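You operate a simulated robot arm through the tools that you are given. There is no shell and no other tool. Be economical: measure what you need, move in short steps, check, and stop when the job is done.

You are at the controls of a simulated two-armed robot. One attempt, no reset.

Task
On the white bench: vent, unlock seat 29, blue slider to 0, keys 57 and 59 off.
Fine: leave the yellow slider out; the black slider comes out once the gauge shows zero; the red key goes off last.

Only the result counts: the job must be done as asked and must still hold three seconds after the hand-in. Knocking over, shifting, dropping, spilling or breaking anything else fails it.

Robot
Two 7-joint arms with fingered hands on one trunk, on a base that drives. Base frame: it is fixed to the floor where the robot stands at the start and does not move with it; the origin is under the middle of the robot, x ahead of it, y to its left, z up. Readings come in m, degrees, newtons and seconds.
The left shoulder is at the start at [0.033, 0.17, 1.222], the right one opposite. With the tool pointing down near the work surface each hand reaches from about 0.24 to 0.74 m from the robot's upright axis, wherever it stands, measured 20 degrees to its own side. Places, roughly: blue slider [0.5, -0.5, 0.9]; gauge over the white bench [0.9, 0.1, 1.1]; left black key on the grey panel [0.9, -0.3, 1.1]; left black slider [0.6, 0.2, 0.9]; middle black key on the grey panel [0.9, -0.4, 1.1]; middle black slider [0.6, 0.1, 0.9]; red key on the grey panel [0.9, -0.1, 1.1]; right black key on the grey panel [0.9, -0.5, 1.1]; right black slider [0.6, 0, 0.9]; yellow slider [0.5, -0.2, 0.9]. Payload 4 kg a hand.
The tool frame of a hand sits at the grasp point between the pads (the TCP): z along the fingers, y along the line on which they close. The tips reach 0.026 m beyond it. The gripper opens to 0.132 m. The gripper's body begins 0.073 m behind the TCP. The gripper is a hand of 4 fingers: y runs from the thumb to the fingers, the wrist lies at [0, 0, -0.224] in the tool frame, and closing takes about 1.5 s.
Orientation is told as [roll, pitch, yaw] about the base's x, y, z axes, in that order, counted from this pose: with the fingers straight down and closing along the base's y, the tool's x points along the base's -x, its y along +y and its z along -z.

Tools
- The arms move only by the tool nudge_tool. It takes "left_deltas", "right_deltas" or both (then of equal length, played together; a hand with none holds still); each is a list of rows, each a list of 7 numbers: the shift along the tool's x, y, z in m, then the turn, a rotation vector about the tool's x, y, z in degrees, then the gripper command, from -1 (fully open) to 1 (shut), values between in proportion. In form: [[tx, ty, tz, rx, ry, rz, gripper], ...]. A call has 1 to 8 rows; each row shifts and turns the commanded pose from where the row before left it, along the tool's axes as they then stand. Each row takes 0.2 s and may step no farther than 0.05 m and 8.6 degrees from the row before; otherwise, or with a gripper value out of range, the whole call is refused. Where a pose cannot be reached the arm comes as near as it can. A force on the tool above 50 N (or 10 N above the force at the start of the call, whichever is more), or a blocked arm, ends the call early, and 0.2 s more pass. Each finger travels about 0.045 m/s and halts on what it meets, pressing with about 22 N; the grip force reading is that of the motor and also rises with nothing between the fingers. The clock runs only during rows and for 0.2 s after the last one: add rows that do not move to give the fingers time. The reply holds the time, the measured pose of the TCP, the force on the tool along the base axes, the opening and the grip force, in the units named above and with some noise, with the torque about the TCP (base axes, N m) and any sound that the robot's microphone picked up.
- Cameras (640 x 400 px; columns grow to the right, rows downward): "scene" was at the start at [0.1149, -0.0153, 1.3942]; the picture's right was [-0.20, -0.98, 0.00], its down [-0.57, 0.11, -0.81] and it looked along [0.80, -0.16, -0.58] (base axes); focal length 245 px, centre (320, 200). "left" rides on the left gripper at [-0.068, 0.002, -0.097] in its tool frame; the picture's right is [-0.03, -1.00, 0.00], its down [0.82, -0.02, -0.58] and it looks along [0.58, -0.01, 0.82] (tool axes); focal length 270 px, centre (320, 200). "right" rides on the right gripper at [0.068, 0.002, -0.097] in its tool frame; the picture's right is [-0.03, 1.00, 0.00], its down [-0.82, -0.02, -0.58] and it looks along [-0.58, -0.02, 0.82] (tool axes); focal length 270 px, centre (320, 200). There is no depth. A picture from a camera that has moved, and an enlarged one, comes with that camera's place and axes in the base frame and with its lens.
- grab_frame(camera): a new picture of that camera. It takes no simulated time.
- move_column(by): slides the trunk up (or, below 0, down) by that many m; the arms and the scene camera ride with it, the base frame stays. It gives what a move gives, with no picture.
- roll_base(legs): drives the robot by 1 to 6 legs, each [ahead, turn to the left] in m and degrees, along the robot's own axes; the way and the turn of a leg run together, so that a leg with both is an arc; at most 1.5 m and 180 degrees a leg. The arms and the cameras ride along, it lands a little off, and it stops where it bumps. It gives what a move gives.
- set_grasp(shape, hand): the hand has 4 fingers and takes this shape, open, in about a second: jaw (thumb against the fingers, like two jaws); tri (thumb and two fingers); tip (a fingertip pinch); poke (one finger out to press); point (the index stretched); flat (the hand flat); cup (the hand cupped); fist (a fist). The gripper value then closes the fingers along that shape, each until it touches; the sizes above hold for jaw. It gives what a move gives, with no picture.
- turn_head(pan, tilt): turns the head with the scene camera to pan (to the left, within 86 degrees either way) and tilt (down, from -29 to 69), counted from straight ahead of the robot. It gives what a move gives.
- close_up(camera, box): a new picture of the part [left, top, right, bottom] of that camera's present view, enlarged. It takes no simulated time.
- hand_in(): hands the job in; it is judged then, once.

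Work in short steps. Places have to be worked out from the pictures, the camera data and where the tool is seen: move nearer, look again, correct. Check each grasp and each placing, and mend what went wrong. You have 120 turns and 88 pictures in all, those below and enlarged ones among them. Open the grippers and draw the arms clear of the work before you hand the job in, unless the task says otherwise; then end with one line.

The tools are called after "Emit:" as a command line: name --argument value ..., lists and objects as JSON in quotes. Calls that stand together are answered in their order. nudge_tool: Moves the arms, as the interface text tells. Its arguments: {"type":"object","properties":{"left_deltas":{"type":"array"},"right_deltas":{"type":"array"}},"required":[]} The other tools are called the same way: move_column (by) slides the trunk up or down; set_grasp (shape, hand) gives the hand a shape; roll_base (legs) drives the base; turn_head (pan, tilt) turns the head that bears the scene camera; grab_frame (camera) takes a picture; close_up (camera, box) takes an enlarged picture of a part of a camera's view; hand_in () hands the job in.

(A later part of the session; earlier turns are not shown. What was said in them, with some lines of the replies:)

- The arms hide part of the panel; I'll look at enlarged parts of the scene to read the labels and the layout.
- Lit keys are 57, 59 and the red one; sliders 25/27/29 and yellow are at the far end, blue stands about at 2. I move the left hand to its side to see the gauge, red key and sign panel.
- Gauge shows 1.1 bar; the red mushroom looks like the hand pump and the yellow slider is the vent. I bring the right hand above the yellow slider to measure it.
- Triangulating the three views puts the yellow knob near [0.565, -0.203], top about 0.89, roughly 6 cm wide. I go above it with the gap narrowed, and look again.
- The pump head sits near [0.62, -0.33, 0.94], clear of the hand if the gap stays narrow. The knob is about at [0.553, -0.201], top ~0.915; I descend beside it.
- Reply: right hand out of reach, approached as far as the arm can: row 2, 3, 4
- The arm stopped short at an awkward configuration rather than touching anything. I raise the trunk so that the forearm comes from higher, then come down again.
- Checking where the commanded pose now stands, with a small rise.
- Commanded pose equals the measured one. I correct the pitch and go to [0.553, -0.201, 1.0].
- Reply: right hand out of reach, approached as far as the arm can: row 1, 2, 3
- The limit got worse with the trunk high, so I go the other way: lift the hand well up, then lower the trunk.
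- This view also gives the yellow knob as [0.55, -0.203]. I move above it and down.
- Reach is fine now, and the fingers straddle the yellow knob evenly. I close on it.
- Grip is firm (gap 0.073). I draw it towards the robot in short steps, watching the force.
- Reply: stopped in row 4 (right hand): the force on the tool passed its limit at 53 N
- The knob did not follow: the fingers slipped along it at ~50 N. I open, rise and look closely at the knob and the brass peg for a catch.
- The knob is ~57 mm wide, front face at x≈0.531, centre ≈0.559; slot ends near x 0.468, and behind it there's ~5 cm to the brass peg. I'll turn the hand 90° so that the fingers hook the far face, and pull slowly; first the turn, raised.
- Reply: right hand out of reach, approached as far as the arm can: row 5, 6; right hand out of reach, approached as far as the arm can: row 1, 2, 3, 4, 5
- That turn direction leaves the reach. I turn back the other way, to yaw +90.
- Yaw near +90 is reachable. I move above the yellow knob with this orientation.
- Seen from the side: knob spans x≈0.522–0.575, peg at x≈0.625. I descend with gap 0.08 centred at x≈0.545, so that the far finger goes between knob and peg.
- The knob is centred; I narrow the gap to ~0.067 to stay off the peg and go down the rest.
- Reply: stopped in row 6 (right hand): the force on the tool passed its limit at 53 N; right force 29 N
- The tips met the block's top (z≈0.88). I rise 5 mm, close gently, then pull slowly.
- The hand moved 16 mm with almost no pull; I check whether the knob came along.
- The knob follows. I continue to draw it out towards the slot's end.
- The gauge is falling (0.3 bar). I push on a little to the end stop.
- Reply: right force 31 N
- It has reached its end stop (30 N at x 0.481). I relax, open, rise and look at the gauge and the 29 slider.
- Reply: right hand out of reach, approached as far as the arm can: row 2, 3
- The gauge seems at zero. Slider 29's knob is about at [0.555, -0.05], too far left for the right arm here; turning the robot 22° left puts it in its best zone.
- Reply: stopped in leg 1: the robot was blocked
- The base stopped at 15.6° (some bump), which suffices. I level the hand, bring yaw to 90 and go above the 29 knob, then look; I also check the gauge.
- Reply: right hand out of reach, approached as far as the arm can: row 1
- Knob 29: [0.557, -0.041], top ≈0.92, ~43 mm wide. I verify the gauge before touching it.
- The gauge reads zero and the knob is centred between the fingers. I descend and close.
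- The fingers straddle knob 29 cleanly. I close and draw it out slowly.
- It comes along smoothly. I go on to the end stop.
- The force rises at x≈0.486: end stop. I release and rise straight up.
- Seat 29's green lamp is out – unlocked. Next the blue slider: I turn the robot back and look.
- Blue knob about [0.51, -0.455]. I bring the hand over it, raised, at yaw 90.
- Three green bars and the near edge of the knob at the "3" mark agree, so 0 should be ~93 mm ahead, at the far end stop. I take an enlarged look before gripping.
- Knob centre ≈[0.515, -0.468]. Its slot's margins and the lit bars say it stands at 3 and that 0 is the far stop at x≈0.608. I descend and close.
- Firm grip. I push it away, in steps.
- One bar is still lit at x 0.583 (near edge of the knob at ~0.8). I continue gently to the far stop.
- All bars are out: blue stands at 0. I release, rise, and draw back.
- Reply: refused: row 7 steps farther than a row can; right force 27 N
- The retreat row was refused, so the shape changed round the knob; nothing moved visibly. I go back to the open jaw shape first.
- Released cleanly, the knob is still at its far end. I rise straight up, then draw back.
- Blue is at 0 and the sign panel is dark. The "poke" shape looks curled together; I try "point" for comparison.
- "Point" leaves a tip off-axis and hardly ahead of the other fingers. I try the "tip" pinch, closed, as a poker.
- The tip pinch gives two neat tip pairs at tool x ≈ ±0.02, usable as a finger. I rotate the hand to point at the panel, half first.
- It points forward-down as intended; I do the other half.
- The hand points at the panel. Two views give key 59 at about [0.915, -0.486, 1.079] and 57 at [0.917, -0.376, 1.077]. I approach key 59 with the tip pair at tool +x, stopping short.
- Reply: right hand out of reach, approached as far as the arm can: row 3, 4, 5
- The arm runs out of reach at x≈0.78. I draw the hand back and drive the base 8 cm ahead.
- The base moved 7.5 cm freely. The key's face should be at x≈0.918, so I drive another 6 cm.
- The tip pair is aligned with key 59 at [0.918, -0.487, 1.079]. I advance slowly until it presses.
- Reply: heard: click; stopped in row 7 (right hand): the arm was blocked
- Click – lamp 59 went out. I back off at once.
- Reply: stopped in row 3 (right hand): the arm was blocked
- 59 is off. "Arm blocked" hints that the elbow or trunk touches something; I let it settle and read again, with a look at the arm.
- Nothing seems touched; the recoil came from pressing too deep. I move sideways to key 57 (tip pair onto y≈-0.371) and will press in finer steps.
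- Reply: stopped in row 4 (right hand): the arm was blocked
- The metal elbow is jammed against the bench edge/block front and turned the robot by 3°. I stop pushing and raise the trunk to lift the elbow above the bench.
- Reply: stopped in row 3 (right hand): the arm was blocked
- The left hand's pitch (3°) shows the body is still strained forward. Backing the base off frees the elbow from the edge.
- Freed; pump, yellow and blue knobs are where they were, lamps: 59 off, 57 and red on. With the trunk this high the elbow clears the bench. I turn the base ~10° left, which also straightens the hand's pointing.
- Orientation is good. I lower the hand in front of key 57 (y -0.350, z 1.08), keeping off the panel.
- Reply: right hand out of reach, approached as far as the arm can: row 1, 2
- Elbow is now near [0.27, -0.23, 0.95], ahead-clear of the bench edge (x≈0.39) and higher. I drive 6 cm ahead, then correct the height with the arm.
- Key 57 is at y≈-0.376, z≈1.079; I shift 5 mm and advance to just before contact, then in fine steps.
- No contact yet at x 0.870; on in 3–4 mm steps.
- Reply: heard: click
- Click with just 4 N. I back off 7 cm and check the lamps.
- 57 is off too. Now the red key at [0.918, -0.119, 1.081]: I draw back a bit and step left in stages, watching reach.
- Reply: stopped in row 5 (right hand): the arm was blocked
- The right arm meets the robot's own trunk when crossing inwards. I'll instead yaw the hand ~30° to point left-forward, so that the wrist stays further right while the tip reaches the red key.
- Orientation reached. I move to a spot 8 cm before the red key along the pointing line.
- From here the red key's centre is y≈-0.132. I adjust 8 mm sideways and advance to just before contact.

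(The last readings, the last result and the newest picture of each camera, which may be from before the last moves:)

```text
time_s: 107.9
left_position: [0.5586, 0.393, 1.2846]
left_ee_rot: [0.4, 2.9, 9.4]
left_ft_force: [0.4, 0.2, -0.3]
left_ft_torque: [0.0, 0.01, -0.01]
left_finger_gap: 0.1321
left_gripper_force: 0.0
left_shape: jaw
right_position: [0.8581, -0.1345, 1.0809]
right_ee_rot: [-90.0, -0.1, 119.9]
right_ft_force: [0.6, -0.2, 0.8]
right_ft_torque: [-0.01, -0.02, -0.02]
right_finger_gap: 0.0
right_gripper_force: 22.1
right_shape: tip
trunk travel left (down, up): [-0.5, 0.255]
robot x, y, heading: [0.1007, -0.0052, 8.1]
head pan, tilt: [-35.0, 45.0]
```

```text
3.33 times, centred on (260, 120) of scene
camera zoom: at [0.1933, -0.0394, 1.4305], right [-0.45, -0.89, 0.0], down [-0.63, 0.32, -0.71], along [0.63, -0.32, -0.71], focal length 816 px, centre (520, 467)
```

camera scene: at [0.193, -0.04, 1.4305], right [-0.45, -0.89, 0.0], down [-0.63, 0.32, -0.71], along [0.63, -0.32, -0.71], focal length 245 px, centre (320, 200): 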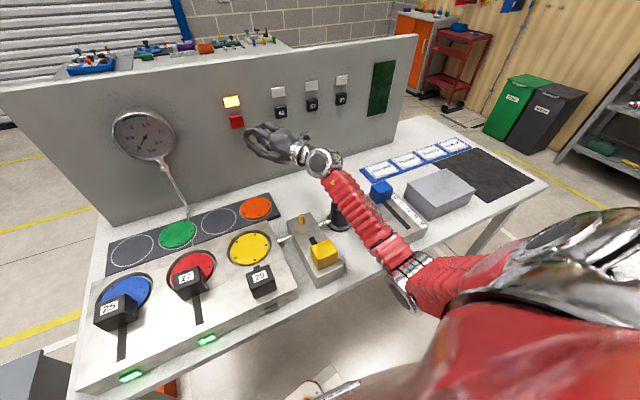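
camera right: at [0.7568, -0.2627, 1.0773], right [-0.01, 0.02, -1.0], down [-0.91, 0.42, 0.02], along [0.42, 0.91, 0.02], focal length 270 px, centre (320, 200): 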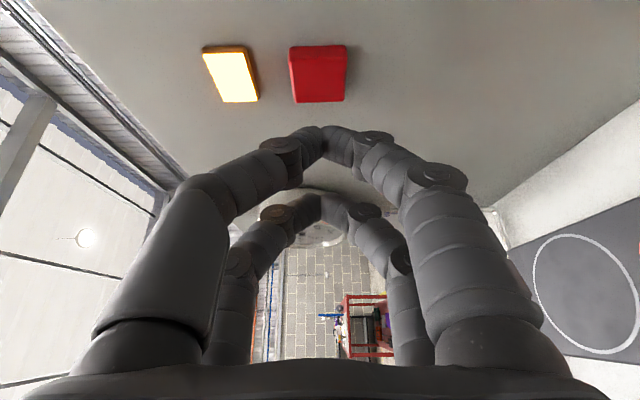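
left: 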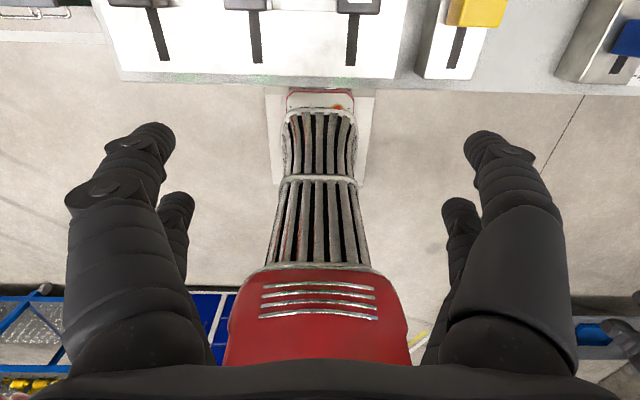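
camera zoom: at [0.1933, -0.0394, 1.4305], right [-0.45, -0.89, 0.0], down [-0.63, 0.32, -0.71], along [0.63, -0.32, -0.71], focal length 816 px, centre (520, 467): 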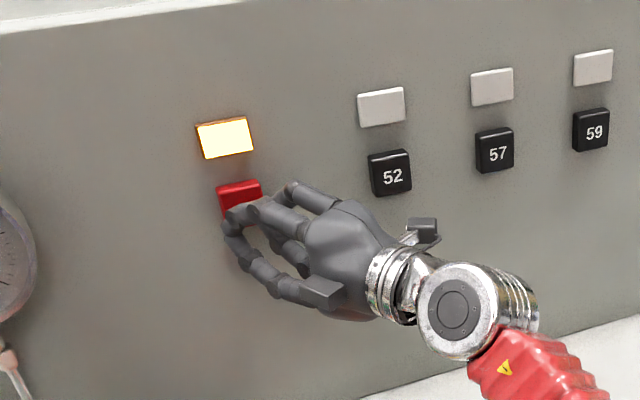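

The tip is right before the red key; everything else is done, so I press it last, in 3–4 mm steps.

Emit:
nudge_tool --right_deltas '[[0, 0, 0.004, 0, 0, 0, 1], [0, 0, 0.004, 0, 0, 0, 1], [0, 0, 0.004, 0, 0, 0, 1], [0, 0, 0.003, 0, 0, 0, 1], [0, 0, 0, 0, 0, 0, 1]]'

```text
time_s: 109.1
left_position: [0.5592, 0.3937, 1.2852]
left_ee_rot: [0.4, 3.0, 9.4]
left_ft_force: [0.3, -0.5, 0.4]
left_ft_torque: [0.0, -0.03, -0.02]
left_finger_gap: 0.1319
left_gripper_force: 0.1
left_shape: jaw
right_position: [0.8703, -0.1266, 1.0799]
right_ee_rot: [-90.2, -0.1, 119.9]
right_ft_force: [-1.4, -0.2, -0.1]
right_ft_torque: [0.0, 0.02, 0.01]
right_finger_gap: 0.0001
right_gripper_force: 21.8
right_shape: tip
trunk travel left (down, up): [-0.5, 0.255]
robot x, y, heading: [0.1002, -0.008, 8.4]
head pan, tilt: [-35.0, 45.0]
```

First touch (1.4 N), no click yet; a few mm more.

Emit:
nudge_tool --right_deltas '[[0, 0, 0.003, 0, 0, 0, 1], [0, 0, 0.003, 0, 0, 0, 1], [0, 0, 0, 0, 0, 0, 1]]'

```text
time_s: 109.9
left_position: [0.5581, 0.3925, 1.2862]
left_ee_rot: [0.4, 2.8, 9.4]
left_ft_force: [0.7, -0.3, -0.5]
left_ft_torque: [0.0, 0.03, -0.02]
left_finger_gap: 0.1318
left_gripper_force: 0.2
left_shape: jaw
right_position: [0.8741, -0.1242, 1.081]
right_ee_rot: [-90.1, -0.2, 120.1]
right_ft_force: [-6.8, -1.0, -2.0]
right_ft_torque: [0.0, 0.01, -0.12]
right_finger_gap: 0.0
right_gripper_force: 21.7
right_shape: tip
trunk travel left (down, up): [-0.5, 0.255]
robot x, y, heading: [0.1002, -0.0068, 8.0]
head pan, tilt: [-35.0, 45.0]
heard: click
```

Click. I draw straight back along the pointing line and check the lamps.

Emit:
nudge_tool --right_deltas '[[0, 0, -0.02, 0, 0, 0, 1], [0, 0, -0.03, 0, 0, 0, 1], [0.02, 0, -0.04, 0, 0, 0, 1], [0.03, 0, -0.03, 0, 0, 0, 1], [0.03, -0.02, -0.02, 0, 0, 0, 1], [0.03, -0.03, 0, 0, 0, 0, 1], [0, 0, 0, 0, 0, 0, 1]]'

Emit:
grab_frame --camera "scene"

```text
time_s: 111.5
left_position: [0.5579, 0.394, 1.2841]
left_ee_rot: [0.4, 2.9, 9.3]
left_ft_force: [-0.5, 0.1, 0.6]
left_ft_torque: [-0.01, 0.0, 0.0]
left_finger_gap: 0.1321
left_gripper_force: 0.1
left_shape: jaw
right_position: [0.8078, -0.2871, 1.1316]
right_ee_rot: [-90.0, -0.1, 120.0]
right_ft_force: [0.1, -0.4, 0.2]
right_ft_torque: [0.0, 0.0, -0.01]
right_finger_gap: 0.0
right_gripper_force: 22.3
right_shape: tip
trunk travel left (down, up): [-0.5, 0.255]
robot x, y, heading: [0.101, -0.004, 8.3]
head pan, tilt: [-35.0, 45.0]
```

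```text
9 pictures are left
camera scene: at [0.193, -0.0395, 1.4305], right [-0.45, -0.89, 0.0], down [-0.63, 0.32, -0.71], along [0.63, -0.32, -0.71], focal length 245 px, centre (320, 200)
```

scene: 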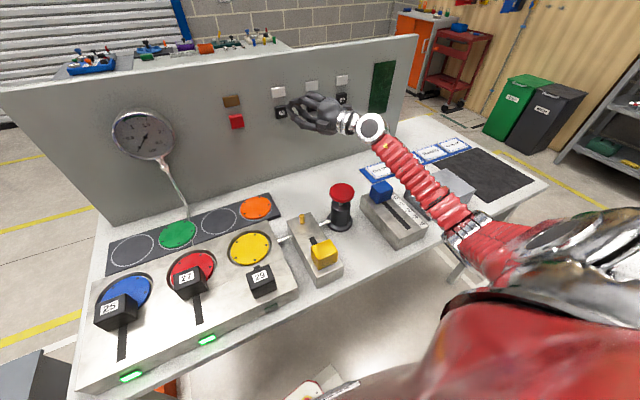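

All lamps are out. I raise the hand, open the fingers and back the robot off the bench.

Emit:
nudge_tool --right_deltas '[[0, -0.03, -0.02, 0, 0, 0, 0], [0, -0.03, -0.02, 0, 0, 0, -0.5], [0, -0.03, -0.02, 0, 0, 0, -1], [0, -0.03, -0.02, 0, 0, 0, -1], [0, -0.03, 0, 0, 0, 0, -1], [0, 0, 0, 0, 0, 0, -1], [0, 0, 0, 0, 0, 0, -1], [0, 0, 0, 0, 0, 0, -1]]'

Emit:
roll_base --legs '[[-0.15, 0]]'

Emit:
grab_frame --camera "scene"

```text
time_s: 113.3
left_position: [0.5586, 0.3925, 1.2849]
left_ee_rot: [0.4, 2.9, 9.4]
left_ft_force: [0.9, -0.1, 0.6]
left_ft_torque: [-0.01, -0.02, 0.01]
left_finger_gap: 0.1322
left_gripper_force: 0.1
left_shape: jaw
right_position: [0.737, -0.3274, 1.28]
right_ee_rot: [-90.2, -0.1, 120.0]
right_ft_force: [-1.0, 0.6, -0.5]
right_ft_torque: [-0.02, -0.03, 0.01]
right_finger_gap: 0.132
right_gripper_force: 0.0
right_shape: tip
trunk travel left (down, up): [-0.5, 0.255]
robot x, y, heading: [0.0963, -0.007, 8.3]
head pan, tilt: [-35.0, 45.0]
```

```text
time_s: 114.7
left_position: [0.4054, 0.373, 1.2856]
left_ee_rot: [0.4, 2.8, 9.7]
left_ft_force: [-1.1, 0.0, 0.1]
left_ft_torque: [0.01, -0.06, 0.0]
left_finger_gap: 0.1317
left_gripper_force: 0.0
left_shape: jaw
right_position: [0.5848, -0.3457, 1.2795]
right_ee_rot: [-90.2, -0.1, 120.2]
right_ft_force: [-0.3, 0.1, 0.1]
right_ft_torque: [0.0, -0.01, -0.02]
right_finger_gap: 0.1319
right_gripper_force: 0.0
right_shape: tip
trunk travel left (down, up): [-0.5, 0.255]
robot x, y, heading: [-0.0511, -0.0289, 8.4]
head pan, tilt: [-35.0, 45.0]
```

```text
8 pictures are left
camera scene: at [0.0405, -0.0614, 1.4307], right [-0.45, -0.89, 0.0], down [-0.63, 0.32, -0.71], along [0.63, -0.32, -0.71], focal length 245 px, centre (320, 200)
```

scene: 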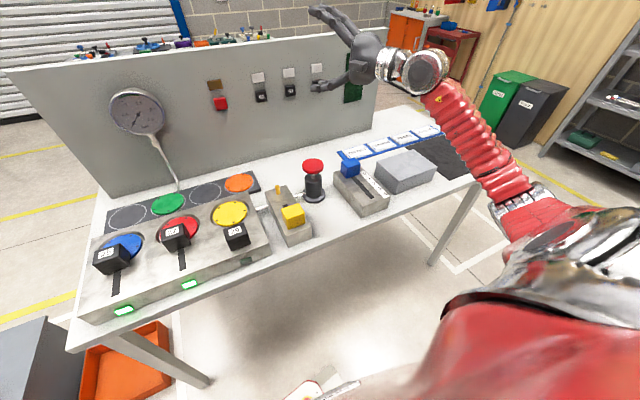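

A last enlarged look at the controls before handing in.

Emit:
close_up --camera "scene" --box '[80, 60, 340, 260]'

Emit:
close_up --camera "scene" --box '[240, 80, 460, 260]'

```text
2.00 times, centred on (210, 160) of scene
camera zoom: at [0.0405, -0.0614, 1.4307], right [-0.45, -0.89, 0.0], down [-0.63, 0.32, -0.71], along [0.63, -0.32, -0.71], focal length 490 px, centre (540, 280)
```

zoom: 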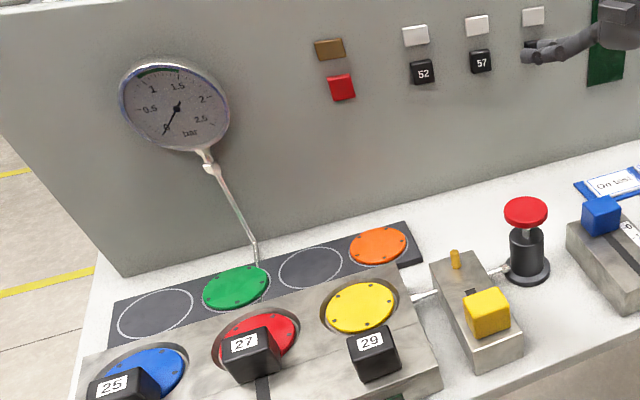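

```text
2.22 times, centred on (350, 170) of scene
camera zoom: at [0.0405, -0.0614, 1.4307], right [-0.45, -0.89, 0.0], down [-0.63, 0.32, -0.71], along [0.63, -0.32, -0.71], focal length 544 px, centre (253, 267)
```

zoom: 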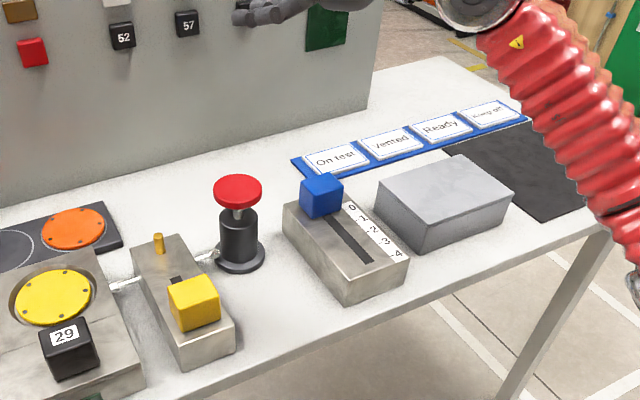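

Everything is as asked: gauge zero, 29 and yellow out, blue at 0, keys 57, 59 and red off, hands clear. I hand in.

Emit:
hand_in

```text
The job is handed in.
```

The bench is vented with the gauge at zero, seat 29 is unlocked and the yellow slider is left out. The blue slider is at 0, keys 57 and 59 are off, and the red key went off last. The robot's elbow jammed against the bench edge once and its base bumped something once. In the later pictures nothing appeared to have moved, though I had no close check of the floor area by the base.
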